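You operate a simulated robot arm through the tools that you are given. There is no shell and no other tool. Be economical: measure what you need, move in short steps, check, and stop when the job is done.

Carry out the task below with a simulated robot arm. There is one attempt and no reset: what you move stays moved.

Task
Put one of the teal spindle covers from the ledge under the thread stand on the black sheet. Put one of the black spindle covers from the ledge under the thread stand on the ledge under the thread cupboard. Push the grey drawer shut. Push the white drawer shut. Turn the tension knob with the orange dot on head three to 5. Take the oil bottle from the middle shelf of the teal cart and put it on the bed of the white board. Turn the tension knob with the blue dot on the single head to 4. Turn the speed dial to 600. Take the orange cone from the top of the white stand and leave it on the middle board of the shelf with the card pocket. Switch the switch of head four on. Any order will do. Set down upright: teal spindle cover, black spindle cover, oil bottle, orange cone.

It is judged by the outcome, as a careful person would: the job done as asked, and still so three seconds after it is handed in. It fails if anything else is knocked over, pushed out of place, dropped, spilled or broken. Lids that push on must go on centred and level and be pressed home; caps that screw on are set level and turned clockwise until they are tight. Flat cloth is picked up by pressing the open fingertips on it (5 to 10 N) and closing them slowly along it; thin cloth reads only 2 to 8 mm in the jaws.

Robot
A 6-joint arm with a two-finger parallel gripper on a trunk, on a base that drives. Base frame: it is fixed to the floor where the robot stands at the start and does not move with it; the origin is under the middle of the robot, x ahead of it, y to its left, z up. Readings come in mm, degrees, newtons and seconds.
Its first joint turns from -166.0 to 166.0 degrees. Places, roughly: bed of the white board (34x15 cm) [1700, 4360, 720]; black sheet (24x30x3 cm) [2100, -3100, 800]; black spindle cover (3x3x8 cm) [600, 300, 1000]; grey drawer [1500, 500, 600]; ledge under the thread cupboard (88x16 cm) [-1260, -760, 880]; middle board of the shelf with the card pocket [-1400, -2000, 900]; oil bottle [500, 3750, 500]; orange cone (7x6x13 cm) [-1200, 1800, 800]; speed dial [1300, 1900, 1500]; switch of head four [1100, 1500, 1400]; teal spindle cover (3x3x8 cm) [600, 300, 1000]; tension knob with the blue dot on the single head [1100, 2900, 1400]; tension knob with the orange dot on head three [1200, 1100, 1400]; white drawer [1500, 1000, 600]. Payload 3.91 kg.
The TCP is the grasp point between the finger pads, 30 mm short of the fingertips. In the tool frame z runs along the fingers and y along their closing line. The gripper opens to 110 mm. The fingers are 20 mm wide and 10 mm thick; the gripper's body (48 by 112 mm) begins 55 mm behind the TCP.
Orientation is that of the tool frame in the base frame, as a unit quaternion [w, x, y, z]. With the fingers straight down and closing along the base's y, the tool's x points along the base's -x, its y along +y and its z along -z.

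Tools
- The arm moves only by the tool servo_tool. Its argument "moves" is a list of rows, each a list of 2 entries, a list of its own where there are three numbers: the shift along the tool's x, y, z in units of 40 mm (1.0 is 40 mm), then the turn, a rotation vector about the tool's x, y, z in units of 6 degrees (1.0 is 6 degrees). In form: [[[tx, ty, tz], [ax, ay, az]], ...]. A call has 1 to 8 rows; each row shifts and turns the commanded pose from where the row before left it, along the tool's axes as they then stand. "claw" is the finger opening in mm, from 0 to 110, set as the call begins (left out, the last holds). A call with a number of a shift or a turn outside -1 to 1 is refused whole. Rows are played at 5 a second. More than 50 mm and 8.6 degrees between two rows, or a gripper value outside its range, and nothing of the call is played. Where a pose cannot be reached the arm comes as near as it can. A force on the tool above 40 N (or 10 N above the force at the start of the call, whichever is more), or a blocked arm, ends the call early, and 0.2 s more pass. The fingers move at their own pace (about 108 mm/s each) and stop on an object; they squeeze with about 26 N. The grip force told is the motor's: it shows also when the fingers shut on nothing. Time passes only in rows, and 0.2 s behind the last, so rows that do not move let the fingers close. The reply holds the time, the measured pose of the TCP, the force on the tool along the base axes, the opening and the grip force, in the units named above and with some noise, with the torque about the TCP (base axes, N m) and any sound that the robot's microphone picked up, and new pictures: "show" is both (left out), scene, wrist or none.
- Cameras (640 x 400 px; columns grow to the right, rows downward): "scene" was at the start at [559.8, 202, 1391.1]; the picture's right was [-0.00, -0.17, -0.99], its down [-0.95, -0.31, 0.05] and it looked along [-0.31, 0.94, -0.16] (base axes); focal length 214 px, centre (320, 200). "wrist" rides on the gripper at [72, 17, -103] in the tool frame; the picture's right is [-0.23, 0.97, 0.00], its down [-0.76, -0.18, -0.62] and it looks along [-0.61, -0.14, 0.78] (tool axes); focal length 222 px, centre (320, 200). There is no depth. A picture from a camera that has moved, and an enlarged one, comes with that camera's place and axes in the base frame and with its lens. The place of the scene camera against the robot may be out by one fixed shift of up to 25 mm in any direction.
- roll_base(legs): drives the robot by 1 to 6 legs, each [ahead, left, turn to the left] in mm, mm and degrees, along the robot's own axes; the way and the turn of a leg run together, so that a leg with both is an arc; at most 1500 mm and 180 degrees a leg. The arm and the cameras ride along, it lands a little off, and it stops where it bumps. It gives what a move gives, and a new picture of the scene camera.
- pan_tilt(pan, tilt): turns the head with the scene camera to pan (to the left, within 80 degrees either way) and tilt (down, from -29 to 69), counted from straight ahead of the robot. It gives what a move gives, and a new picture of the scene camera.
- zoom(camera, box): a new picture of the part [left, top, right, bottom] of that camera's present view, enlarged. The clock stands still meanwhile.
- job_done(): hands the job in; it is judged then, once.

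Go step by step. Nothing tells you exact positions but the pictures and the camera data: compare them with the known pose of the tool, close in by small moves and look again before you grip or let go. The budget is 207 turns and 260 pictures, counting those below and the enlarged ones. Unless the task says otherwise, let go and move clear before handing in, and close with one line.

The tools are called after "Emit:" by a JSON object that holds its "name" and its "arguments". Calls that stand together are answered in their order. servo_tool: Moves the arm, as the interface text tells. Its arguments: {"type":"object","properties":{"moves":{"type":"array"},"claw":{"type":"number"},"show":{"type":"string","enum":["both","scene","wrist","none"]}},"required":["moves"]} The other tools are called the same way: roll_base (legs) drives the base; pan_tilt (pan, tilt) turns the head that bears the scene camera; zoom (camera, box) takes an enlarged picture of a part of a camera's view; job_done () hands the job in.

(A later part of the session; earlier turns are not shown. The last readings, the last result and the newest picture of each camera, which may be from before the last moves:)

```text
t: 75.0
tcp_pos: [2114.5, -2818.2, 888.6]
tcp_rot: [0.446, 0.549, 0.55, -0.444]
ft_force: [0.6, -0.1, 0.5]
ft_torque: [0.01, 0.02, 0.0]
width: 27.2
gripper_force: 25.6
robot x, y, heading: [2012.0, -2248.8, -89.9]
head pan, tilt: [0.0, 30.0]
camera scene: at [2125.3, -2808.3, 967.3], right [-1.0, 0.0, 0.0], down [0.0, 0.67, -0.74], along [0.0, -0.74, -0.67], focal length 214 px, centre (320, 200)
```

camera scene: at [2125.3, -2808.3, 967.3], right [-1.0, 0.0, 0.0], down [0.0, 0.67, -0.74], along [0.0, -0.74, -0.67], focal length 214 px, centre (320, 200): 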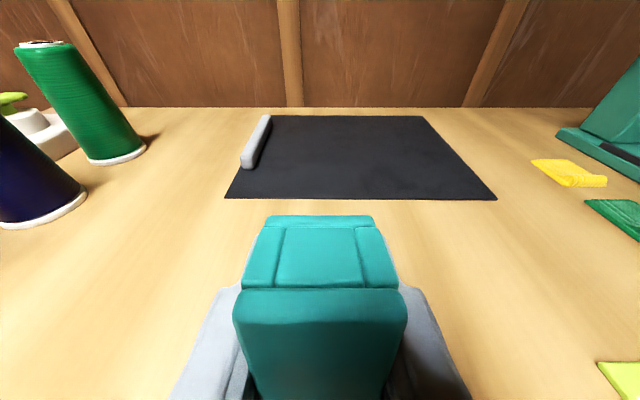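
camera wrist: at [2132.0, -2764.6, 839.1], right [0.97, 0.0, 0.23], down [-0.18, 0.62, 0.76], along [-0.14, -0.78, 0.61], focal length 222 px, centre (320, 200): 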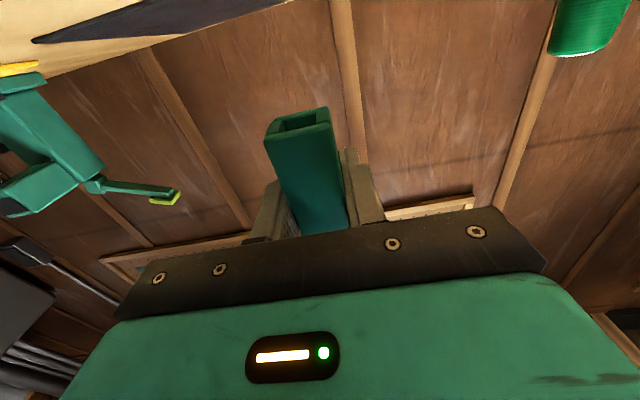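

Reachable. Continue down in small steps to contact.

Emit:
{"name": "servo_tool", "arguments": {"moves": [[[0.3, 0, 0.064], [0, 0, 0]], [[0.3, 0, 0.064], [0, 0, 0]], [[0.1, 0, 0.021], [0, 0, 0]], [[0.1, 0, 0.021], [0, 0, 0]], [[0.1, 0, 0.021], [0, 0, 0]], [[0.1, 0, 0.021], [0, 0, 0]], [[0.1, 0, 0.021], [0, 0, 0]], [[0.1, 0, 0.021], [0, 0, 0]]], "show": "none"}}

```text
t: 76.5
tcp_pos: [2116.3, -2822.3, 854.2]
tcp_rot: [0.447, 0.548, 0.55, -0.444]
ft_force: [-0.8, 17.7, 9.3]
ft_torque: [2.2, 0.02, 0.4]
width: 27.4
gripper_force: 25.9
out of reach, approached as far as the arm can: row 4, 6
robot x, y, heading: [2016.2, -2252.0, -89.9]
head pan, tilt: [0.0, 30.0]
stopped in row 7: the force on the tool passed its limit at 57 N (the readings are from after the stop); the commanded pose is now the measured one
```

Contact, but the torque suggests it may be the wrist camera on the table's edge rather than the cover. I look.

Emit:
{"name": "pan_tilt", "arguments": {"pan": 0, "tilt": 62}}

Emit:
{"name": "zoom", "arguments": {"camera": "wrist", "box": [0, 0, 640, 400]}}

```text
t: 77.5
tcp_pos: [2116.4, -2822.1, 855.1]
tcp_rot: [0.446, 0.549, 0.55, -0.445]
ft_force: [-3.0, 30.3, 7.9]
ft_torque: [2.92, 0.1, 0.68]
width: 27.3
gripper_force: 25.4
robot x, y, heading: [2018.0, -2249.6, -89.7]
head pan, tilt: [0.0, 62.0]
camera scene: at [2127.0, -2778.9, 894.9], right [-1.0, 0.0, 0.0], down [0.0, 0.96, -0.28], along [0.0, -0.28, -0.96], focal length 214 px, centre (320, 200)
```

scene: 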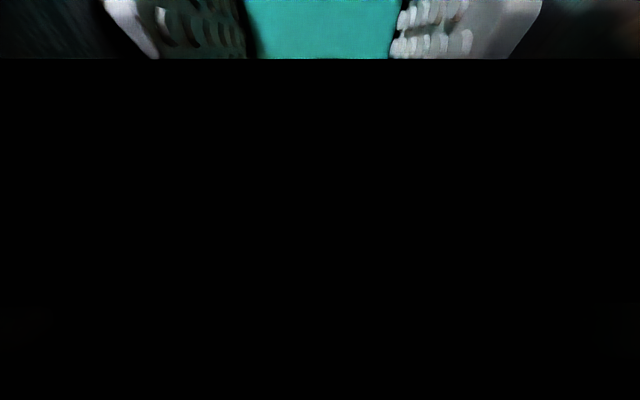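

```text
1.00 times, centred on (320, 200) of wrist (not enlarged: the box is as wide or as high as the picture)
camera zoom: at [2134.7, -2706.2, 805.1], right [0.97, -0.04, 0.22], down [-0.18, 0.45, 0.87], along [-0.14, -0.89, 0.43], focal length 222 px, centre (320, 200)
```

zoom: 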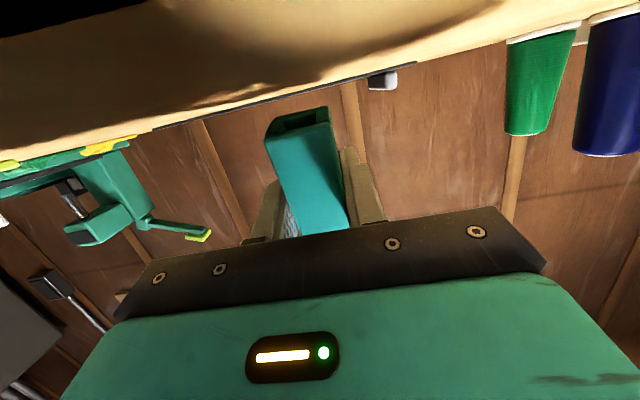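

The wrist camera is at the table's edge level. I lift slightly, back the tool 45 mm, and descend again.

Emit:
{"name": "servo_tool", "arguments": {"moves": [[[-0.37, 0, -0.08], [0, 0, 0]], [[0.117, 0, -0.55], [0, 0, 0]], [[0.117, 0, -0.55], [0, 0, 0]], [[0, 0, 0], [0, 0, 0]]], "show": "wrist"}}

Emit:
{"name": "pan_tilt", "arguments": {"pan": 0, "tilt": 30}}

```text
t: 78.5
tcp_pos: [2123.0, -2794.4, 885.2]
tcp_rot: [0.445, 0.55, 0.551, -0.444]
ft_force: [1.0, -0.2, 0.5]
ft_torque: [0.0, -0.01, 0.01]
width: 27.2
gripper_force: 26.4
out of reach, approached as far as the arm can: row 2, 3
robot x, y, heading: [2013.8, -2255.2, -89.9]
head pan, tilt: [0.0, 62.0]
camera wrist: at [2141.6, -2676.8, 836.1], right [0.97, -0.05, 0.22], down [-0.18, 0.45, 0.88], along [-0.14, -0.89, 0.43], focal length 222 px, centre (320, 200)
```

wrist: 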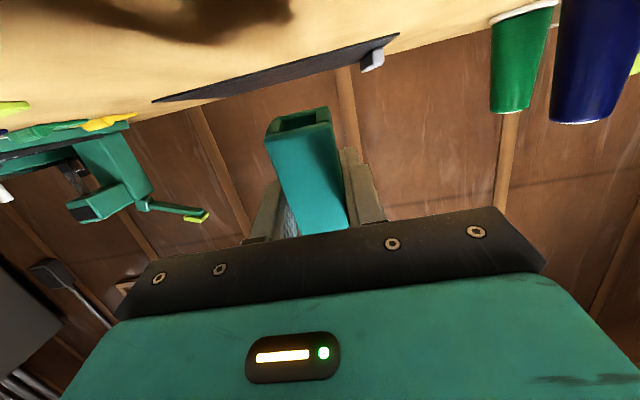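

```text
t: 79.4
tcp_pos: [2122.4, -2794.1, 884.6]
tcp_rot: [0.445, 0.55, 0.551, -0.443]
ft_force: [-0.1, 0.9, -0.5]
ft_torque: [0.0, 0.0, 0.03]
width: 27.3
gripper_force: 25.8
robot x, y, heading: [2011.7, -2250.0, -89.7]
head pan, tilt: [0.0, 30.0]
camera scene: at [2133.8, -2784.3, 963.4], right [-1.0, 0.0, 0.0], down [0.0, 0.67, -0.74], along [0.0, -0.74, -0.67], focal length 214 px, centre (320, 200)
```

scene: 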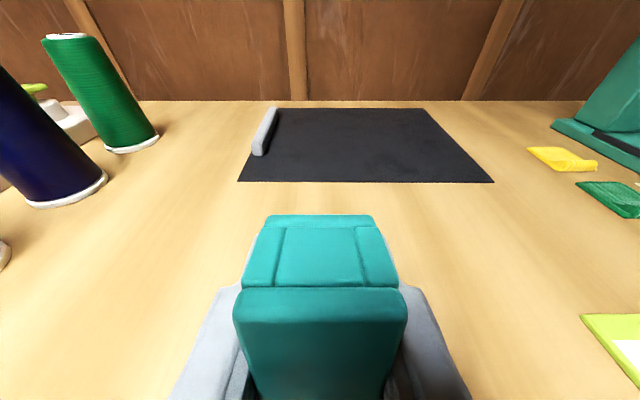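

At the inner reach limit; I back the base 100 mm and try again.

Emit:
{"name": "roll_base", "arguments": {"legs": [[-100, 0, 0]]}}

Emit:
{"name": "servo_tool", "arguments": {"moves": [[[0, 0, 0.8], [0, 0, 0]], [[0, 0, 0.7], [0, 0, 0]], [[0.5, 0, 0.106], [0, 0, 0]]], "show": "wrist"}}

```text
t: 80.6
tcp_pos: [2124.7, -2696.1, 885.0]
tcp_rot: [0.445, 0.55, 0.551, -0.444]
ft_force: [0.7, 0.1, 0.5]
ft_torque: [0.04, 0.0, -0.02]
width: 27.5
gripper_force: 26.0
robot x, y, heading: [2018.1, -2152.6, -89.9]
head pan, tilt: [0.0, 30.0]
camera scene: at [2134.1, -2686.2, 963.4], right [-1.0, 0.0, 0.0], down [0.0, 0.67, -0.74], along [0.0, -0.74, -0.67], focal length 214 px, centre (320, 200)
```

scene: 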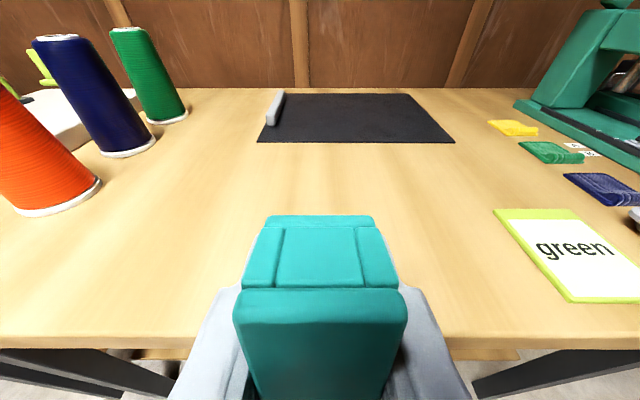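

```text
t: 81.4
tcp_pos: [2122.3, -2751.7, 850.1]
tcp_rot: [0.445, 0.549, 0.55, -0.444]
ft_force: [0.0, -0.2, 0.1]
ft_torque: [-0.01, 0.03, 0.02]
width: 27.2
gripper_force: 25.2
robot x, y, heading: [2016.5, -2154.9, -89.8]
head pan, tilt: [0.0, 30.0]
camera wrist: at [2141.6, -2635.3, 802.3], right [0.97, -0.04, 0.22], down [-0.18, 0.45, 0.88], along [-0.14, -0.89, 0.43], focal length 222 px, centre (320, 200)
```

wrist: 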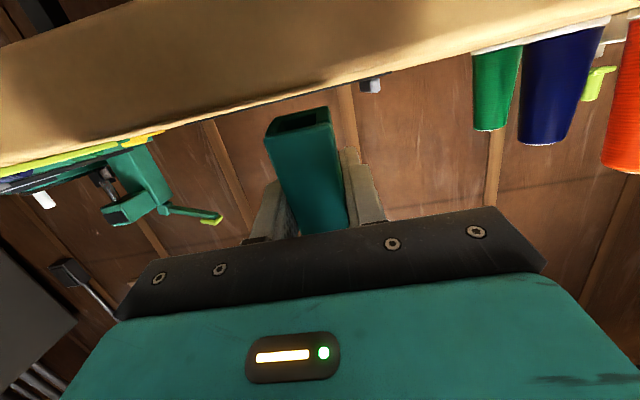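

Edge at y≈−2731. Move 27 mm further in, reduce pitch to 6°, then step down.

Emit:
{"name": "servo_tool", "arguments": {"moves": [[[-0.14, 0, 0.66], [0, 0, 0]], [[0, 0, 0], [0, -1, 0]], [[0, 0, 0], [0, 0, 0]]], "show": "none"}}

Emit:
{"name": "servo_tool", "arguments": {"moves": [[[0.1, 0, 0.01], [0, 0, 0]], [[0.1, 0, 0.01], [0, 0, 0]], [[0.1, 0, 0.01], [0, 0, 0]], [[0.1, 0, 0.01], [0, 0, 0]], [[0.1, 0, 0.01], [0, 0, 0]], [[0.1, 0, 0.01], [0, 0, 0]]], "show": "wrist"}}

```text
t: 82.2
tcp_pos: [2121.8, -2781.1, 851.6]
tcp_rot: [0.474, 0.525, 0.526, -0.472]
ft_force: [-1.2, -0.4, -0.4]
ft_torque: [0.04, -0.02, 0.03]
width: 26.9
gripper_force: 26.6
robot x, y, heading: [2015.8, -2155.6, -89.8]
head pan, tilt: [0.0, 30.0]
```

```text
t: 83.6
tcp_pos: [2122.0, -2780.8, 827.3]
tcp_rot: [0.473, 0.525, 0.527, -0.472]
ft_force: [-0.5, -0.6, 22.5]
ft_torque: [-0.04, 0.02, -0.01]
width: 27.5
gripper_force: 26.2
robot x, y, heading: [2012.9, -2150.4, -89.7]
head pan, tilt: [0.0, 30.0]
camera wrist: at [2141.4, -2669.6, 767.0], right [0.97, -0.02, 0.23], down [-0.18, 0.54, 0.82], along [-0.14, -0.84, 0.52], focal length 222 px, centre (320, 200)
```

wrist: 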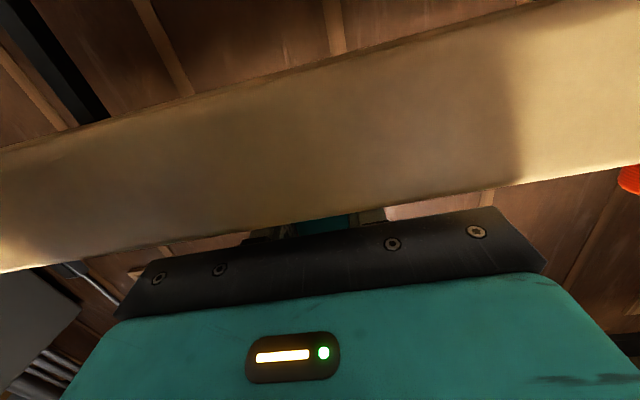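

Clean vertical contact at 22 N. Release and check it stands.

Emit:
{"name": "servo_tool", "arguments": {"moves": [[[0, 0, 0], [0, 0, 0]], [[0, 0, 0], [0, 0, 0]], [[0, 0, -0.8], [0, 0, 0]], [[0, 0, -1], [0, 0, 0]], [[-0.8, 0, -0.8], [0, 0, 0]], [[-1, 0, 0], [0, 0, 0]]], "claw": 60, "show": "scene"}}

```text
t: 85.0
tcp_pos: [2135.2, -2713.9, 930.9]
tcp_rot: [0.473, 0.526, 0.527, -0.471]
ft_force: [0.4, -0.3, 0.2]
ft_torque: [0.02, -0.02, 0.02]
width: 60.1
gripper_force: 0.1
out of reach, approached as far as the arm can: row 3, 4
robot x, y, heading: [2014.1, -2147.9, -89.8]
head pan, tilt: [0.0, 30.0]
camera scene: at [2145.4, -2697.8, 1005.8], right [-1.0, 0.0, 0.0], down [0.0, 0.59, -0.81], along [0.0, -0.81, -0.59], focal length 214 px, centre (320, 200)
```

scene: 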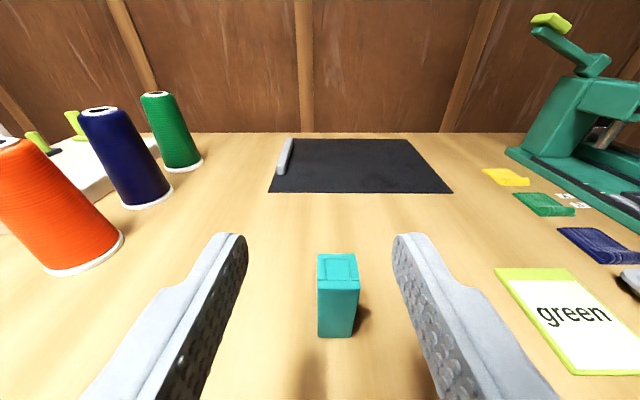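

The cover stands at about (2118, −2781). Now I turn the tool straight down and come over it.

Emit:
{"name": "servo_tool", "arguments": {"moves": [[[-0.5, 0, 0], [0, 1, 0]], [[0, 0, 0], [0, 1, 0]], [[0, 0, 0], [0, 1, 0]], [[0, 0, 0], [0, 1, 0]], [[0, 0, 0], [0, 1, 0]], [[0, 0, 0], [0, 1, 0]], [[0, 0, 0], [0, 1, 0]], [[0, 0, 0], [0, 1, 0]]], "show": "none"}}

Emit:
{"name": "servo_tool", "arguments": {"moves": [[[0, 0, 0], [0, 1, 0]], [[0, 0, 0], [0, 1, 0]], [[0, 0, 0], [0, 1, 0]], [[0, 0, 0], [0, 1, 0]], [[0, 0, 0], [0, 1, 0]], [[0, 0, 0], [0, 1, 0]], [[-0.85, -0.2, 0], [0, 0, 0]], [[-0.85, -0.2, 0], [0, 0, 0]]], "show": "both"}}

```text
t: 86.8
tcp_pos: [2134.7, -2717.0, 952.5]
tcp_rot: [0.218, 0.671, 0.674, -0.217]
ft_force: [-0.4, -0.2, -0.3]
ft_torque: [0.01, 0.01, -0.04]
width: 60.1
gripper_force: 0.1
robot x, y, heading: [2013.6, -2154.1, -89.9]
head pan, tilt: [0.0, 30.0]
```

```text
t: 88.6
tcp_pos: [2118.2, -2783.5, 952.2]
tcp_rot: [-0.001, 0.705, 0.709, 0.001]
ft_force: [0.3, 0.1, 0.8]
ft_torque: [-0.09, -0.01, 0.0]
width: 59.8
gripper_force: 0.1
robot x, y, heading: [2013.3, -2154.7, -89.9]
head pan, tilt: [0.0, 30.0]
camera scene: at [2129.1, -2862.2, 1002.0], right [-1.0, 0.0, 0.0], down [0.0, 0.86, 0.5], along [0.0, 0.5, -0.86], focal length 214 px, centre (320, 200)
camera wrist: at [2136.4, -2711.1, 1056.3], right [0.97, -0.22, 0.0], down [-0.18, -0.76, 0.62], along [-0.14, -0.61, -0.78], focal length 222 px, centre (320, 200)
```

scene: 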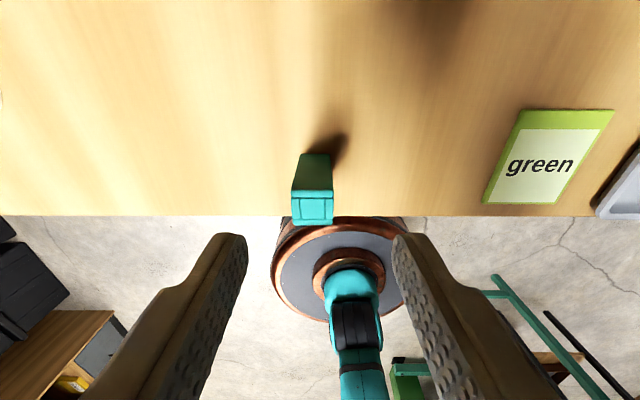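
wrist: 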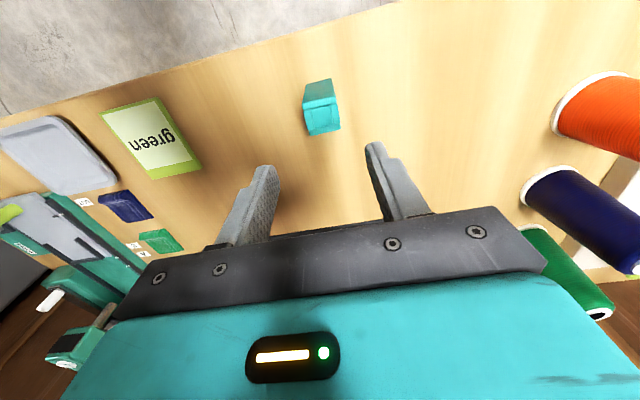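

Nearly centred. Adjust 3–4 mm and descend over the cover, then close.

Emit:
{"name": "servo_tool", "arguments": {"moves": [[[0.1, 0.1, 0.5], [0, 0, 0]], [[0, 0, 0.8], [0, 0, 0]], [[0, 0, 0.8], [0, 0, 0]], [[0, 0, 0.7], [0, 0, 0]]], "show": "wrist"}}

Emit:
{"name": "servo_tool", "arguments": {"moves": [[[0, 0, 0], [0, 0, 0]], [[0, 0, 0], [0, 0, 0]], [[0, 0, 0], [0, 0, 0]]], "claw": 0, "show": "none"}}

```text
t: 89.6
tcp_pos: [2122.5, -2780.8, 838.1]
tcp_rot: [-0.001, 0.706, 0.709, 0.0]
ft_force: [0.6, 0.4, 1.1]
ft_torque: [-0.03, 0.01, 0.03]
width: 60.2
gripper_force: 0.0
robot x, y, heading: [2015.9, -2147.2, -89.6]
head pan, tilt: [0.0, 30.0]
camera wrist: at [2141.1, -2707.0, 941.1], right [0.97, -0.22, 0.0], down [-0.18, -0.76, 0.62], along [-0.14, -0.61, -0.78], focal length 222 px, centre (320, 200)
```

wrist: 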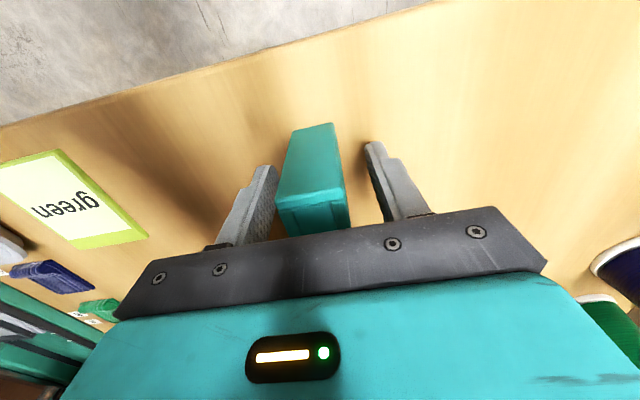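

```text
t: 90.4
tcp_pos: [2122.8, -2779.9, 837.5]
tcp_rot: [-0.001, 0.706, 0.708, 0.001]
ft_force: [0.4, -0.2, -0.1]
ft_torque: [0.02, 0.02, 0.02]
width: 27.4
gripper_force: 25.9
robot x, y, heading: [2012.2, -2153.5, -90.0]
head pan, tilt: [0.0, 30.0]
```

Gripped. Lift, drive 130 mm nearer, then move over the sheet.

Emit:
{"name": "servo_tool", "arguments": {"moves": [[[0, 0, -1], [0, 0, 0]], [[0, 0, -1], [0, 0, 0]]], "show": "none"}}

Emit:
{"name": "roll_base", "arguments": {"legs": [[130, 0, 0]]}}

Emit:
{"name": "servo_tool", "arguments": {"moves": [[[-1, -0.25, 0], [0, 0, 0]], [[-1, -0.25, 0], [0, 0, 0]], [[-1, -0.25, 0], [0, 0, 0]], [[-1, -0.25, 0], [0, 0, 0]], [[-0.25, 0, 0.9], [0, 0, 0]]], "show": "both"}}

```text
t: 91.0
tcp_pos: [2120.2, -2779.0, 920.3]
tcp_rot: [-0.002, 0.706, 0.708, 0.001]
ft_force: [-0.8, 0.5, -0.7]
ft_torque: [0.04, 0.0, 0.05]
width: 27.6
gripper_force: 25.7
robot x, y, heading: [2011.8, -2154.2, -89.9]
head pan, tilt: [0.0, 30.0]
```

```text
t: 92.3
tcp_pos: [2124.5, -2908.3, 919.8]
tcp_rot: [-0.001, 0.704, 0.71, 0.002]
ft_force: [-0.5, -0.5, -0.2]
ft_torque: [0.02, 0.04, 0.0]
width: 27.3
gripper_force: 25.2
robot x, y, heading: [2014.4, -2284.2, -90.0]
head pan, tilt: [0.0, 30.0]
camera scene: at [2135.3, -2986.5, 968.7], right [-1.0, -0.01, 0.0], down [-0.01, 0.86, 0.5], along [0.0, 0.5, -0.86], focal length 214 px, centre (320, 200)
```

scene: 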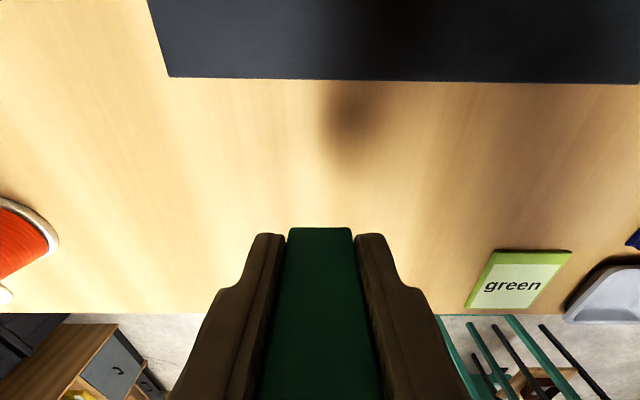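

```text
t: 93.5
tcp_pos: [2084.8, -3078.0, 884.0]
tcp_rot: [-0.001, 0.705, 0.709, 0.0]
ft_force: [0.0, 0.1, -0.2]
ft_torque: [-0.06, -0.03, 0.0]
width: 27.5
gripper_force: 25.9
robot x, y, heading: [2015.3, -2278.4, -89.4]
head pan, tilt: [0.0, 30.0]
camera scene: at [2096.4, -3156.8, 933.9], right [-1.0, -0.01, 0.0], down [-0.01, 0.87, 0.5], along [0.0, 0.5, -0.87], focal length 214 px, centre (320, 200)
camera wrist: at [2103.3, -3005.7, 988.2], right [0.98, -0.22, 0.0], down [-0.17, -0.76, 0.62], along [-0.14, -0.61, -0.78], focal length 222 px, centre (320, 200)
```

scene: 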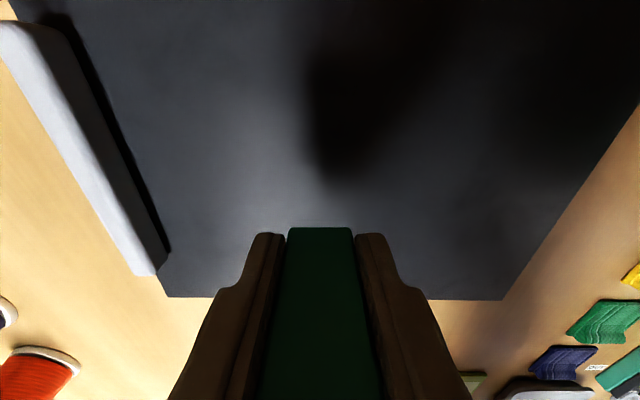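
wrist: 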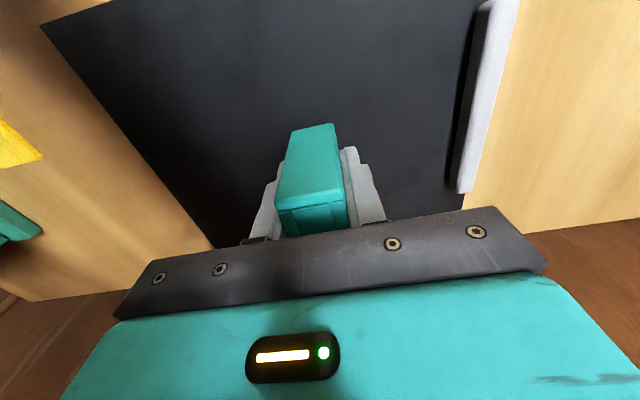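

The cover is over the middle of the sheet. Lower to contact.

Emit:
{"name": "servo_tool", "arguments": {"moves": [[[0, 0, 0.8], [0, 0, 0]], [[0, 0, 0.1], [0, 0, 0]], [[0, 0, 0.08], [0, 0, 0]], [[0, 0, 0.08], [0, 0, 0]], [[0, 0, 0.08], [0, 0, 0]], [[0, 0, 0.08], [0, 0, 0]]], "show": "none"}}

```text
t: 94.9
tcp_pos: [2085.7, -3077.8, 836.4]
tcp_rot: [0.0, 0.705, 0.709, 0.0]
ft_force: [0.1, -2.6, 23.0]
ft_torque: [0.02, 0.03, -0.04]
width: 27.2
gripper_force: 26.2
robot x, y, heading: [2013.7, -2282.8, -89.5]
head pan, tilt: [0.0, 30.0]
```

Contact. Release and lift away.

Emit:
{"name": "servo_tool", "arguments": {"moves": [[[0, 0, -0.05], [0, 0, 0]], [[0, 0, 0], [0, 0, 0]], [[0, 0, -0.5], [0, 0, 0]], [[0, 0, -1], [0, 0, 0]], [[0, 0, -1], [0, 0, 0]], [[0, 0, -1], [0, 0, 0]], [[0, 0, -1], [0, 0, 0]]], "claw": 60, "show": "wrist"}}

```text
t: 96.5
tcp_pos: [2086.4, -3077.9, 1015.2]
tcp_rot: [-0.001, 0.706, 0.709, 0.001]
ft_force: [-0.6, -0.9, 0.3]
ft_torque: [0.04, 0.0, 0.0]
width: 59.8
gripper_force: 0.0
robot x, y, heading: [2011.9, -2281.1, -89.7]
head pan, tilt: [0.0, 30.0]
camera wrist: at [2104.8, -3005.3, 1119.7], right [0.98, -0.22, 0.0], down [-0.17, -0.77, 0.62], along [-0.14, -0.6, -0.78], focal length 222 px, centre (320, 200)
```

wrist: 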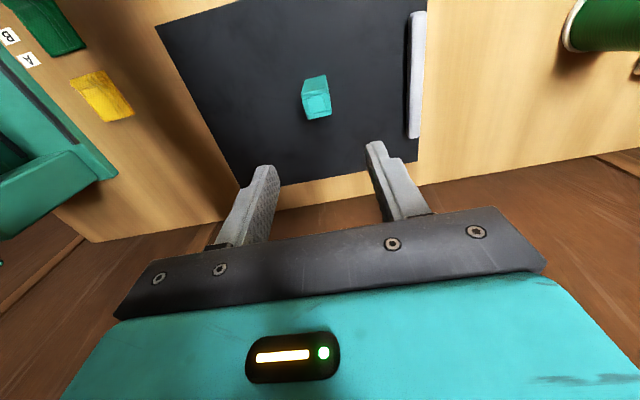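

The teal cover stands on the sheet. Now I bring the tool level and high, then look toward the operators' side of the machine.

Emit:
{"name": "servo_tool", "arguments": {"moves": [[[0.5, 0, -0.5], [0, -1, 0]], [[0.5, 0, -0.5], [0, -1, 0]], [[0.5, 0, -0.5], [0, -1, 0]], [[0.5, 0, -0.5], [0, -1, 0]], [[0, 0, -0.7], [0, -1, 0]], [[0, 0, -0.7], [0, -1, 0]], [[0, 0, -0.7], [0, -1, 0]], [[0, 0, -0.7], [0, -1, 0]]], "show": "none"}}

Emit:
{"name": "servo_tool", "arguments": {"moves": [[[0, 0, -0.7], [0, -1, 0]], [[0, 0, -0.7], [0, -1, 0]], [[0, 0, -0.7], [0, -1, 0]], [[0, 0, 0], [0, -1, 0]], [[0, 0, 0], [0, -1, 0]], [[0, 0, 0], [0, -1, 0]], [[0, 0, 0], [0, -1, 0]]], "show": "none"}}

Emit:
{"name": "pan_tilt", "arguments": {"pan": 80, "tilt": 15}}

```text
t: 98.3
tcp_pos: [2084.1, -2929.3, 1176.5]
tcp_rot: [0.288, 0.645, 0.648, -0.286]
ft_force: [-0.1, -1.5, -0.2]
ft_torque: [0.03, -0.02, 0.0]
width: 60.2
gripper_force: 0.1
robot x, y, heading: [2012.4, -2283.1, -89.5]
head pan, tilt: [0.0, 30.0]
```

```text
t: 99.9
tcp_pos: [2084.0, -2860.0, 1225.0]
tcp_rot: [0.501, 0.501, 0.501, -0.497]
ft_force: [-0.2, 0.7, 0.7]
ft_torque: [0.02, 0.0, 0.01]
width: 59.9
gripper_force: 0.0
robot x, y, heading: [2017.0, -2280.9, -89.6]
head pan, tilt: [0.0, 30.0]
```

```text
t: 101.4
tcp_pos: [2083.2, -2859.8, 1224.7]
tcp_rot: [0.502, 0.501, 0.501, -0.496]
ft_force: [0.1, -0.5, -0.6]
ft_torque: [0.01, 0.03, 0.01]
width: 60.0
gripper_force: 0.2
robot x, y, heading: [2015.1, -2280.6, -89.6]
head pan, tilt: [80.0, 15.0]
camera scene: at [2185.2, -2762.8, 1321.7], right [-0.17, -0.99, -0.01], down [-0.25, 0.05, -0.97], along [0.95, -0.16, -0.25], focal length 214 px, centre (320, 200)
```

scene: 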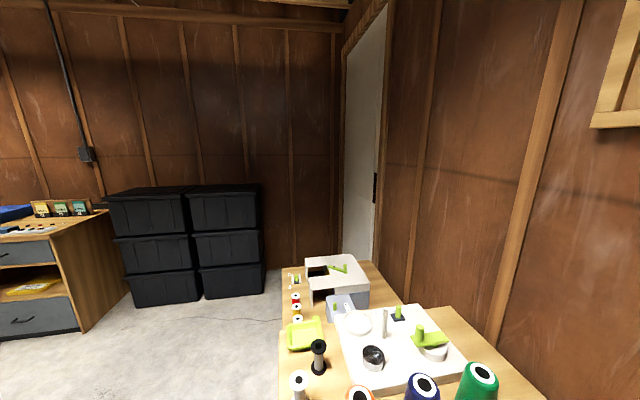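

Turn left to look east and north.

Emit:
{"name": "roll_base", "arguments": {"legs": [[0, 0, 90]]}}

Emit:
{"name": "pan_tilt", "arguments": {"pan": 60, "tilt": 15}}

```text
t: 105.6
tcp_pos: [2591.0, -2213.1, 1224.1]
tcp_rot: [0.707, -0.002, 0.708, 0.002]
ft_force: [-0.8, -0.4, -0.8]
ft_torque: [0.02, -0.01, -0.04]
width: 60.0
gripper_force: 0.0
robot x, y, heading: [2012.7, -2281.7, 0.6]
head pan, tilt: [80.0, 15.0]
camera scene: at [2487.9, -2138.3, 1321.3], right [0.99, -0.17, 0.0], down [-0.05, -0.25, -0.97], along [0.16, 0.95, -0.26], focal length 214 px, centre (320, 200)
```

scene: 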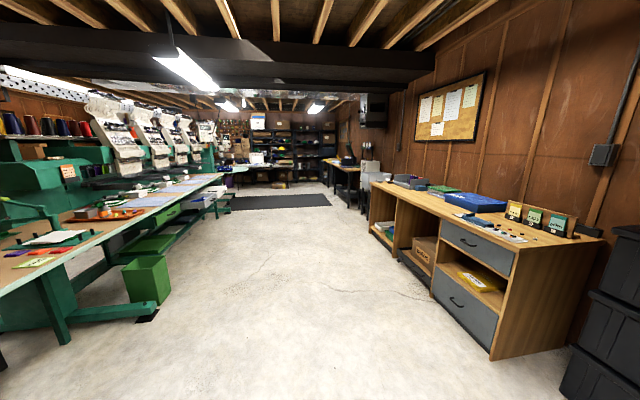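

```text
t: 106.5
tcp_pos: [2592.5, -2212.7, 1225.4]
tcp_rot: [0.707, -0.003, 0.707, 0.003]
ft_force: [0.6, 0.8, 0.0]
ft_torque: [0.0, 0.0, 0.02]
width: 60.1
gripper_force: 0.0
robot x, y, heading: [2015.3, -2282.1, 0.5]
head pan, tilt: [60.0, 15.0]
camera scene: at [2518.4, -2149.1, 1321.2], right [0.87, -0.49, 0.0], down [-0.13, -0.22, -0.97], along [0.47, 0.84, -0.26], focal length 214 px, centre (320, 200)
```

scene: 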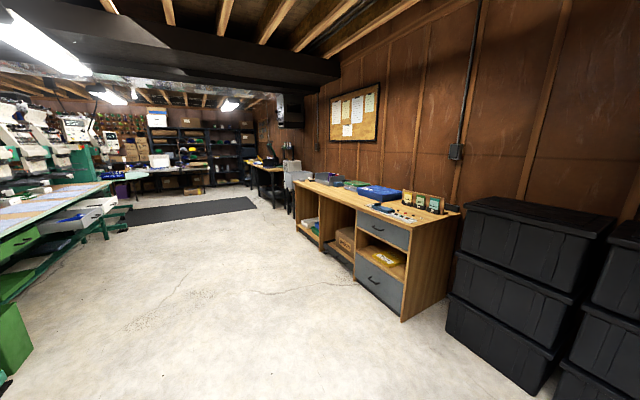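

The operators' aisle is wide and clear; heads face +x with tilted panels. I drive up to opposite the drawers and turn to face the machine.

Emit:
{"name": "roll_base", "arguments": {"legs": [[480, 0, 0], [0, 1450, 0], [0, 1400, 0], [0, 0, 90], [0, 0, 90]]}}

Emit:
{"name": "pan_tilt", "arguments": {"pan": 0, "tilt": 15}}

```text
t: 130.3
tcp_pos: [1920.9, 462.8, 1225.5]
tcp_rot: [0.013, 0.707, 0.013, -0.707]
ft_force: [-0.2, -0.2, -0.5]
ft_torque: [0.0, -0.01, 0.02]
width: 60.3
gripper_force: 0.1
robot x, y, heading: [2494.5, 548.7, -178.0]
head pan, tilt: [60.0, 15.0]
camera scene: at [2017.4, 368.3, 1321.2], right [-0.88, 0.47, 0.0], down [0.12, 0.23, -0.97], along [-0.45, -0.85, -0.26], focal length 214 px, centre (320, 200)
```

scene: 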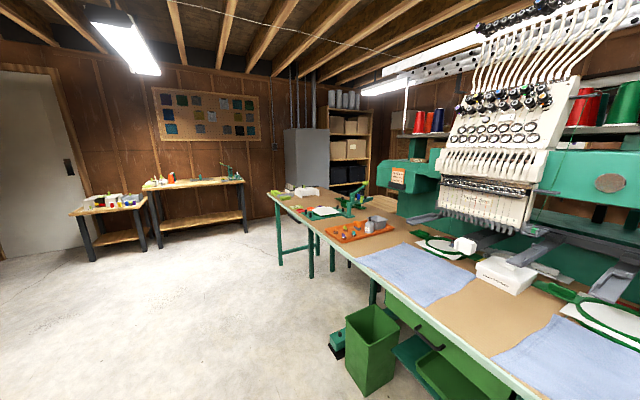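

```text
t: 131.6
tcp_pos: [1920.6, 462.7, 1226.7]
tcp_rot: [0.012, 0.708, 0.012, -0.706]
ft_force: [-0.1, 0.0, -0.1]
ft_torque: [-0.01, -0.01, 0.0]
width: 60.0
gripper_force: 0.1
robot x, y, heading: [2496.7, 551.6, -177.9]
head pan, tilt: [0.0, 15.0]
camera scene: at [1967.9, 447.5, 1321.0], right [-0.04, 1.0, 0.0], down [0.26, 0.01, -0.97], along [-0.96, -0.03, -0.26], focal length 214 px, centre (320, 200)
```

scene: 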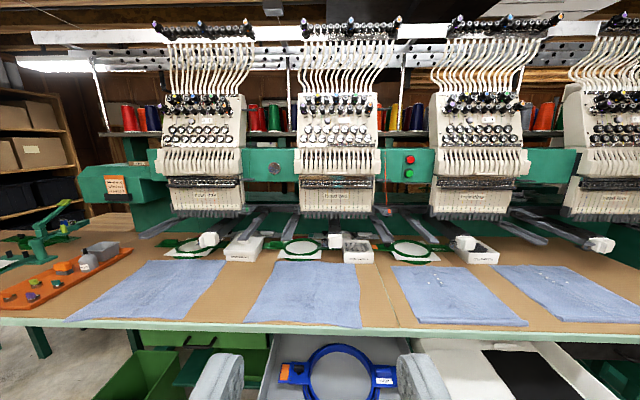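

The heads and open drawers lie ahead. I look down at the drawers.

Emit:
{"name": "pan_tilt", "arguments": {"pan": 15, "tilt": 45}}

Emit:
{"name": "pan_tilt", "arguments": {"pan": -35, "tilt": 40}}

```text
t: 132.6
tcp_pos: [1920.8, 463.0, 1226.3]
tcp_rot: [0.013, 0.708, 0.013, -0.706]
ft_force: [0.4, -0.7, 0.6]
ft_torque: [0.01, -0.01, 0.01]
width: 59.9
gripper_force: 0.1
robot x, y, heading: [2494.7, 547.1, -177.9]
head pan, tilt: [15.0, 45.0]
camera scene: at [1983.5, 427.0, 1274.3], right [-0.29, 0.96, 0.0], down [0.68, 0.21, -0.71], along [-0.68, -0.21, -0.71], focal length 214 px, centre (320, 200)
```

scene: 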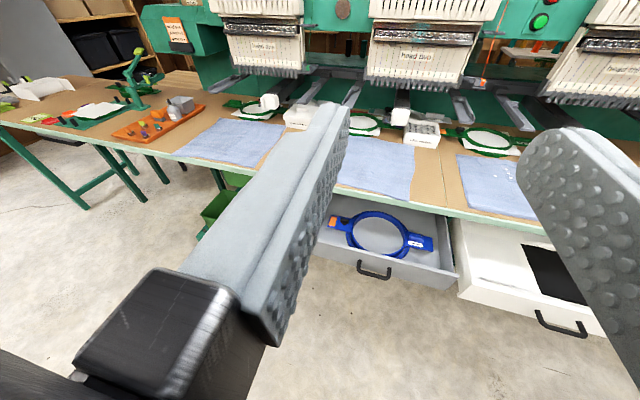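

```text
t: 133.7
tcp_pos: [1920.6, 463.0, 1225.5]
tcp_rot: [0.012, 0.708, 0.012, -0.706]
ft_force: [-0.8, -0.3, -0.1]
ft_torque: [-0.02, -0.01, 0.0]
width: 59.9
gripper_force: 0.0
robot x, y, heading: [2497.8, 548.5, -177.7]
head pan, tilt: [-35.0, 40.0]
camera scene: at [1990.0, 497.0, 1281.5], right [0.54, 0.84, 0.0], down [0.54, -0.35, -0.76], along [-0.64, 0.42, -0.64], focal length 214 px, centre (320, 200)
```

scene: 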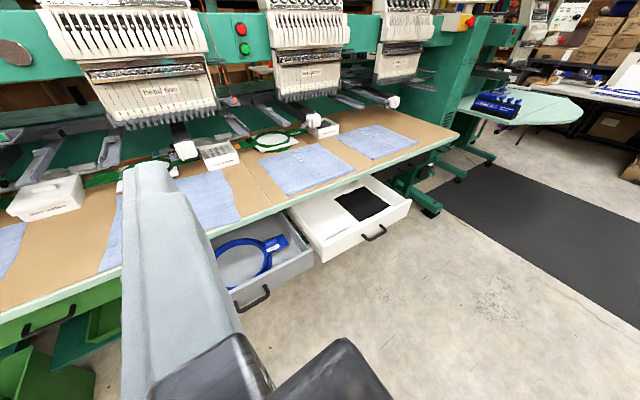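

Grey drawer front at about x 1575, y 310–750; white one around x 1590, y 1055; table edge x≈1385. I pitch the tool 45° down with fingers shut and lower it in front of the grey drawer.

Emit:
{"name": "roll_base", "arguments": {"legs": [[60, -70, -2]]}}

Emit:
{"name": "pan_tilt", "arguments": {"pan": 0, "tilt": 30}}

Emit:
{"name": "servo_tool", "arguments": {"moves": [[[0, 0, 0], [0, 0.94, 0]], [[0, 0, 0], [0, 0.94, 0]], [[0, 0, 0], [0, 0.94, 0]], [[0, 0, 0], [0, 0.94, 0]], [[0, 0, 0], [0, 0.94, 0]], [[0, 0, 0], [0, 0.94, 0]], [[0, 0, 0], [0, 0.94, 0]], [[0, 0, 0], [0, 0.94, 0]]], "claw": 0, "show": "none"}}

Emit:
{"name": "servo_tool", "arguments": {"moves": [[[0.8, 0, 0.8], [0, 0, 0]], [[0.8, 0, 0.8], [0, 0, 0]], [[0.8, 0, 0.8], [0, 0, 0]], [[0.8, 0, 0.8], [0, 0, 0]], [[0.8, 0, 0.8], [0, 0, 0]], [[0.8, 0, 0.8], [0, 0, 0]], [[0.8, 0, 0.8], [0, 0, 0]], [[0.8, 0, 0.8], [0, 0, 0]]], "show": "scene"}}

```text
t: 134.8
tcp_pos: [1856.0, 550.1, 1225.7]
tcp_rot: [0.0, 0.708, 0.0, -0.706]
ft_force: [0.0, 0.4, -0.2]
ft_torque: [-0.02, 0.01, 0.01]
width: 60.0
gripper_force: 0.0
robot x, y, heading: [2431.0, 618.0, -180.0]
head pan, tilt: [-35.0, 40.0]
camera scene: at [1927.4, 583.5, 1281.5], right [0.57, 0.82, 0.0], down [0.53, -0.37, -0.76], along [-0.63, 0.44, -0.64], focal length 214 px, centre (320, 200)
```

scene: 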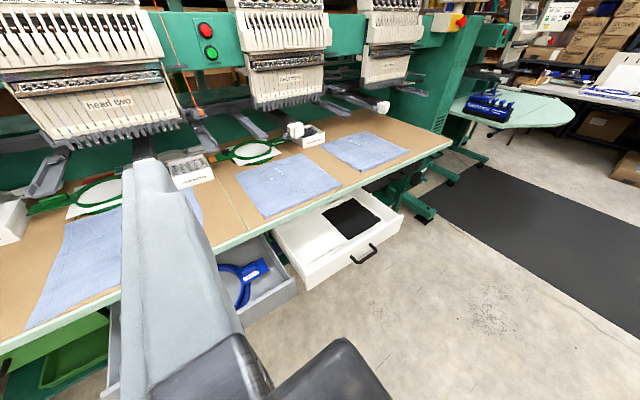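

```text
t: 135.9
tcp_pos: [1856.3, 551.0, 1224.1]
tcp_rot: [0.0, 0.708, 0.0, -0.707]
ft_force: [-0.9, 0.5, -0.5]
ft_torque: [0.02, -0.01, 0.01]
width: 60.4
gripper_force: 0.1
robot x, y, heading: [2434.3, 620.0, -180.0]
head pan, tilt: [0.0, 30.0]
camera scene: at [1906.6, 534.8, 1296.8], right [0.0, 1.0, 0.0], down [0.5, 0.0, -0.86], along [-0.86, 0.0, -0.5], focal length 214 px, centre (320, 200)
```

scene: 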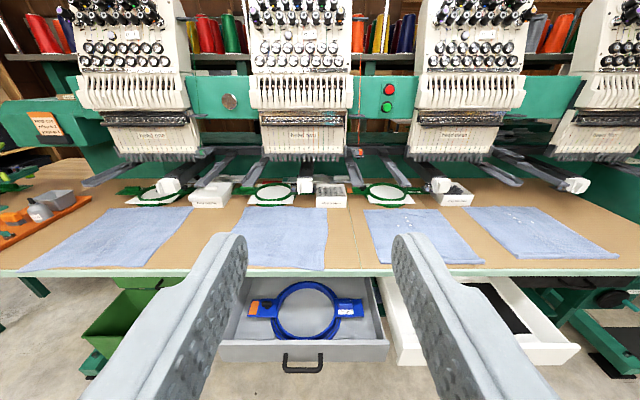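

```text
t: 137.7
tcp_pos: [1857.5, 551.6, 1226.8]
tcp_rot: [0.001, 0.925, 0.0, -0.381]
ft_force: [0.6, -0.9, 0.3]
ft_torque: [-0.02, 0.0, 0.01]
width: 0.0
gripper_force: 25.8
robot x, y, heading: [2433.2, 620.1, -179.8]
head pan, tilt: [0.0, 30.0]
```

```text
t: 139.5
tcp_pos: [1860.6, 550.0, 864.7]
tcp_rot: [0.0, 0.925, 0.0, -0.381]
ft_force: [0.9, -0.9, 0.8]
ft_torque: [0.02, 0.01, 0.0]
width: 0.3
gripper_force: 25.9
robot x, y, heading: [2431.7, 616.5, -179.8]
head pan, tilt: [0.0, 30.0]
camera scene: at [1855.6, 532.8, 945.4], right [0.0, 1.0, 0.0], down [0.97, 0.0, -0.26], along [-0.26, 0.0, -0.97], focal length 214 px, centre (320, 200)
```

scene: 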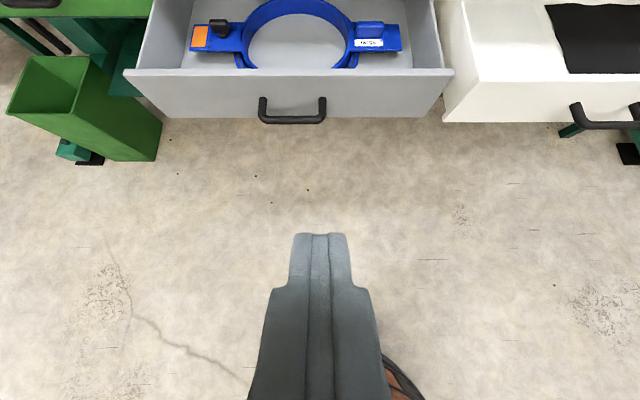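

Grey drawer centre y≈500, front panel about z 580–675. I lower to push height and drive nearer.

Emit:
{"name": "servo_tool", "arguments": {"moves": [[[0.8, 0.3, 0.8], [0, 0, 0]], [[0.8, 0.3, 0.8], [0, 0, 0]], [[0.8, 0.3, 0.8], [0, 0, 0]], [[0.8, 0.3, 0.8], [0, 0, 0]], [[0.3, 0, 0.3], [0, 0, 0]]], "show": "none"}}

Emit:
{"name": "roll_base", "arguments": {"legs": [[190, 0, 0]]}}

```text
t: 140.7
tcp_pos: [1859.3, 503.6, 666.1]
tcp_rot: [0.002, 0.925, 0.002, -0.381]
ft_force: [0.5, -0.9, 0.1]
ft_torque: [-0.02, -0.01, 0.01]
width: 0.0
gripper_force: 25.9
robot x, y, heading: [2434.8, 616.8, -180.1]
head pan, tilt: [0.0, 30.0]
```

```text
t: 142.2
tcp_pos: [1668.2, 503.8, 665.6]
tcp_rot: [0.0, 0.925, 0.0, -0.381]
ft_force: [0.1, -0.5, 0.0]
ft_torque: [0.0, 0.01, 0.02]
width: 0.0
gripper_force: 25.9
robot x, y, heading: [2243.7, 616.2, -179.8]
head pan, tilt: [0.0, 30.0]
camera scene: at [1662.4, 487.0, 747.5], right [0.0, 1.0, 0.0], down [0.97, 0.0, -0.25], along [-0.25, 0.0, -0.97], focal length 214 px, centre (320, 200)
```

scene: 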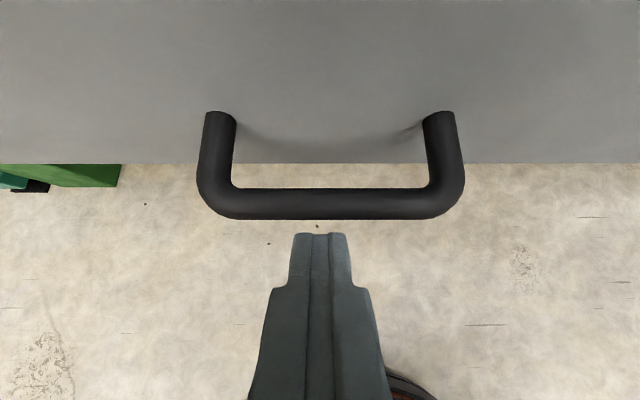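

The fingertips are centred on the handle bar. I push it forward with the arm.

Emit:
{"name": "servo_tool", "arguments": {"moves": [[[-0.4, 0, 0.55], [0, 0, 0]], [[-0.5, 0, 0.5], [0, 0, 0]], [[-0.5, 0, 0.5], [0, 0, 0]], [[-0.5, 0, 0.5], [0, 0, 0]], [[-0.5, 0, 0.5], [0, 0, 0]], [[-0.5, 0, 0.5], [0, 0, 0]]], "show": "scene"}}

```text
t: 143.6
tcp_pos: [1499.7, 502.0, 661.2]
tcp_rot: [0.0, 0.925, 0.0, -0.38]
ft_force: [-0.1, -0.7, 0.9]
ft_torque: [-0.01, -0.01, 0.0]
width: 0.1
gripper_force: 25.6
robot x, y, heading: [2241.2, 614.8, -180.0]
head pan, tilt: [0.0, 30.0]
camera scene: at [1494.8, 486.2, 743.2], right [0.0, 1.0, 0.0], down [0.97, 0.0, -0.25], along [-0.25, 0.0, -0.97], focal length 214 px, centre (320, 200)
```

scene: 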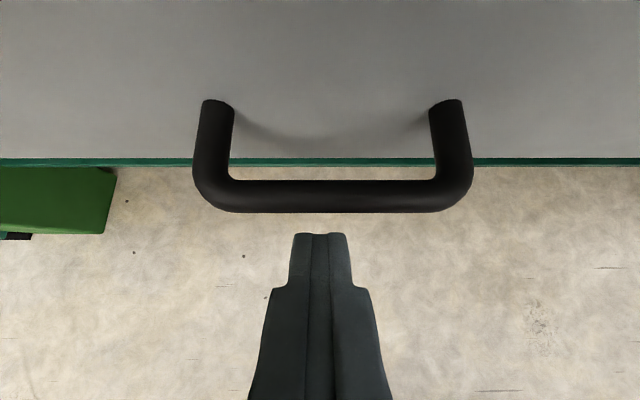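

The drawer slides easily. I tilt the head back for clearance from the table edge, then continue gently.

Emit:
{"name": "pan_tilt", "arguments": {"pan": 0, "tilt": 50}}

Emit:
{"name": "servo_tool", "arguments": {"moves": [[[-0.3, 0, 0.3], [0, 0, 0]], [[-0.3, 0, 0.3], [0, 0, 0]], [[-0.3, 0, 0.3], [0, 0, 0]], [[-0.3, 0, 0.3], [0, 0, 0]]], "show": "scene"}}

```text
t: 144.4
tcp_pos: [1500.8, 503.3, 661.7]
tcp_rot: [0.001, 0.925, 0.0, -0.38]
ft_force: [-0.1, -0.3, 0.6]
ft_torque: [0.02, 0.02, -0.03]
width: 0.2
gripper_force: 26.3
robot x, y, heading: [2244.3, 616.6, -180.0]
head pan, tilt: [0.0, 50.0]
camera scene: at [1525.4, 486.2, 731.9], right [0.0, 1.0, 0.0], down [1.0, 0.0, 0.09], along [0.09, 0.0, -1.0], focal length 214 px, centre (320, 200)
```

scene: 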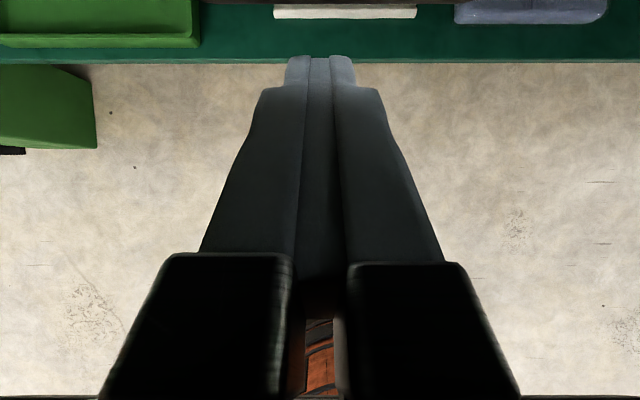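

```text
t: 145.4
tcp_pos: [1447.3, 504.5, 660.7]
tcp_rot: [0.0, 0.925, 0.0, -0.379]
ft_force: [20.8, 0.9, 11.5]
ft_torque: [-0.19, 2.31, 0.01]
width: 0.0
gripper_force: 26.0
robot x, y, heading: [2240.1, 617.1, -179.5]
head pan, tilt: [0.0, 50.0]
stopped in row 4: the force on the tool passed its limit at 73 N (the readings are from after the stop); the commanded pose is now the measured one
camera scene: at [1472.4, 487.3, 730.5], right [0.0, 1.0, 0.0], down [1.0, 0.0, 0.09], along [0.09, 0.0, -1.0], focal length 214 px, centre (320, 200)
```

scene: 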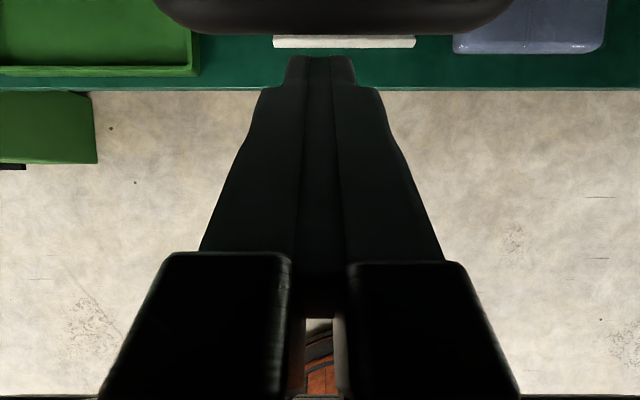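

It stopped with a torque pointing to the head touching the table edge. Back off and check the drawer.

Emit:
{"name": "servo_tool", "arguments": {"moves": [[[0.5, 0, -0.5], [0, 0, 0]], [[0.8, 0, -0.8], [0, 0, 0]], [[0.8, 0, -0.8], [0, 0, 0]], [[0.8, 0, -0.8], [0, 0, 0]], [[0.8, 0, -0.8], [0, 0, 0]]], "show": "none"}}

Emit:
{"name": "pan_tilt", "arguments": {"pan": 0, "tilt": -10}}

```text
t: 146.6
tcp_pos: [1655.8, 504.3, 660.7]
tcp_rot: [0.001, 0.926, 0.002, -0.378]
ft_force: [-0.6, 0.0, -0.5]
ft_torque: [-0.02, 0.02, 0.0]
width: 0.3
gripper_force: 26.3
robot x, y, heading: [2243.4, 616.8, -180.0]
head pan, tilt: [0.0, 50.0]
```

```text
t: 147.9
tcp_pos: [1654.4, 503.3, 660.6]
tcp_rot: [0.001, 0.926, 0.001, -0.378]
ft_force: [-1.5, -0.5, 0.6]
ft_torque: [-0.02, -0.02, -0.01]
width: 0.0
gripper_force: 26.2
robot x, y, heading: [2244.2, 615.9, -180.0]
head pan, tilt: [0.0, -10.0]
camera scene: at [1608.0, 487.5, 791.1], right [0.0, 1.0, 0.0], down [0.58, 0.0, -0.81], along [-0.81, 0.0, -0.58], focal length 214 px, centre (320, 200)
```

scene: 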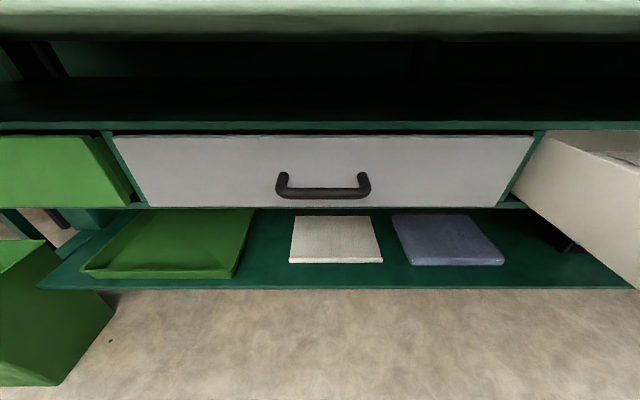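

Emit:
{"name": "zoom", "arguments": {"camera": "scene", "box": [80, 110, 580, 230]}}

```text
1.28 times, centred on (330, 170) of scene
camera zoom: at [1608.0, 487.5, 791.1], right [0.0, 1.0, 0.0], down [0.58, 0.0, -0.81], along [-0.81, 0.0, -0.58], focal length 274 px, centre (307, 238)
```

zoom: 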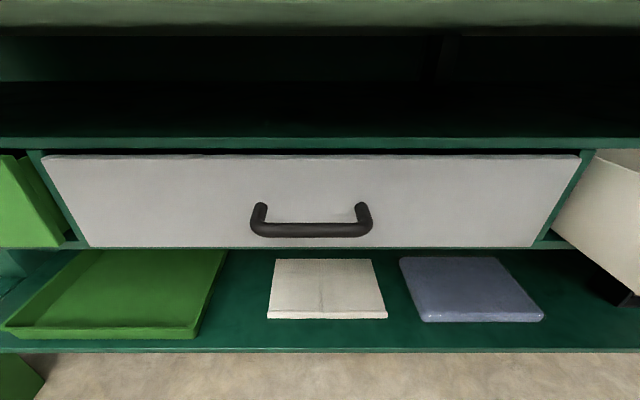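

The table overhangs at z≈800, edge x≈1480; the grey drawer looks about flush. I move over to the white drawer and view the grey one from the side.

Emit:
{"name": "roll_base", "arguments": {"legs": [[-70, 0, 0], [0, -550, 0]]}}

Emit:
{"name": "pan_tilt", "arguments": {"pan": 40, "tilt": -10}}

```text
t: 151.6
tcp_pos: [1725.1, 1058.5, 660.5]
tcp_rot: [-0.002, 0.925, -0.004, -0.379]
ft_force: [0.7, -0.8, -0.2]
ft_torque: [-0.02, -0.01, 0.02]
width: 0.1
gripper_force: 26.4
robot x, y, heading: [2313.6, 1164.1, 179.9]
head pan, tilt: [0.0, -10.0]
camera scene: at [1678.9, 1042.1, 791.1], right [0.01, 1.0, 0.0], down [0.58, -0.01, -0.81], along [-0.81, 0.01, -0.58], focal length 214 px, centre (320, 200)
```

scene: 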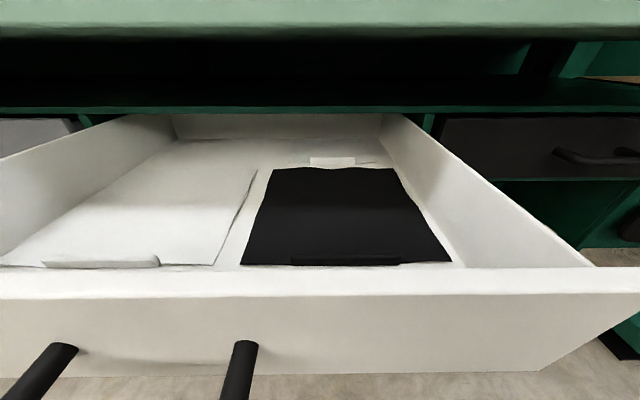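

```text
t: 152.7
tcp_pos: [1726.2, 1057.9, 660.4]
tcp_rot: [-0.001, 0.925, -0.003, -0.379]
ft_force: [0.0, -0.3, -0.1]
ft_torque: [0.0, -0.03, -0.01]
width: 0.0
gripper_force: 26.0
robot x, y, heading: [2315.1, 1163.7, 179.3]
head pan, tilt: [40.0, -10.0]
camera scene: at [1692.1, 987.9, 805.2], right [-0.44, 0.77, -0.46], down [0.61, -0.12, -0.79], along [-0.66, -0.63, -0.42], focal length 214 px, centre (320, 200)
```

scene: 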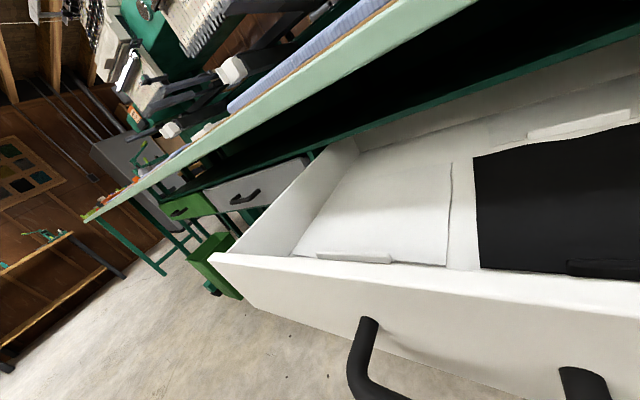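

Emit:
{"name": "zoom", "arguments": {"camera": "scene", "box": [140, 140, 340, 265]}}

```text
3.20 times, centred on (240, 202) of scene
camera zoom: at [1692.1, 987.9, 805.2], right [-0.44, 0.77, -0.46], down [0.61, -0.12, -0.79], along [-0.66, -0.63, -0.42], focal length 686 px, centre (576, 192)
```

zoom: 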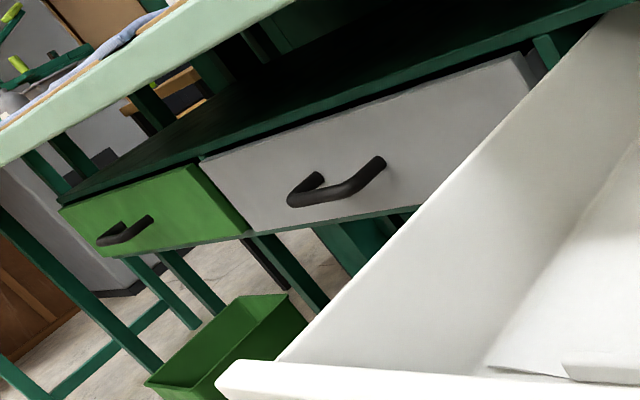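

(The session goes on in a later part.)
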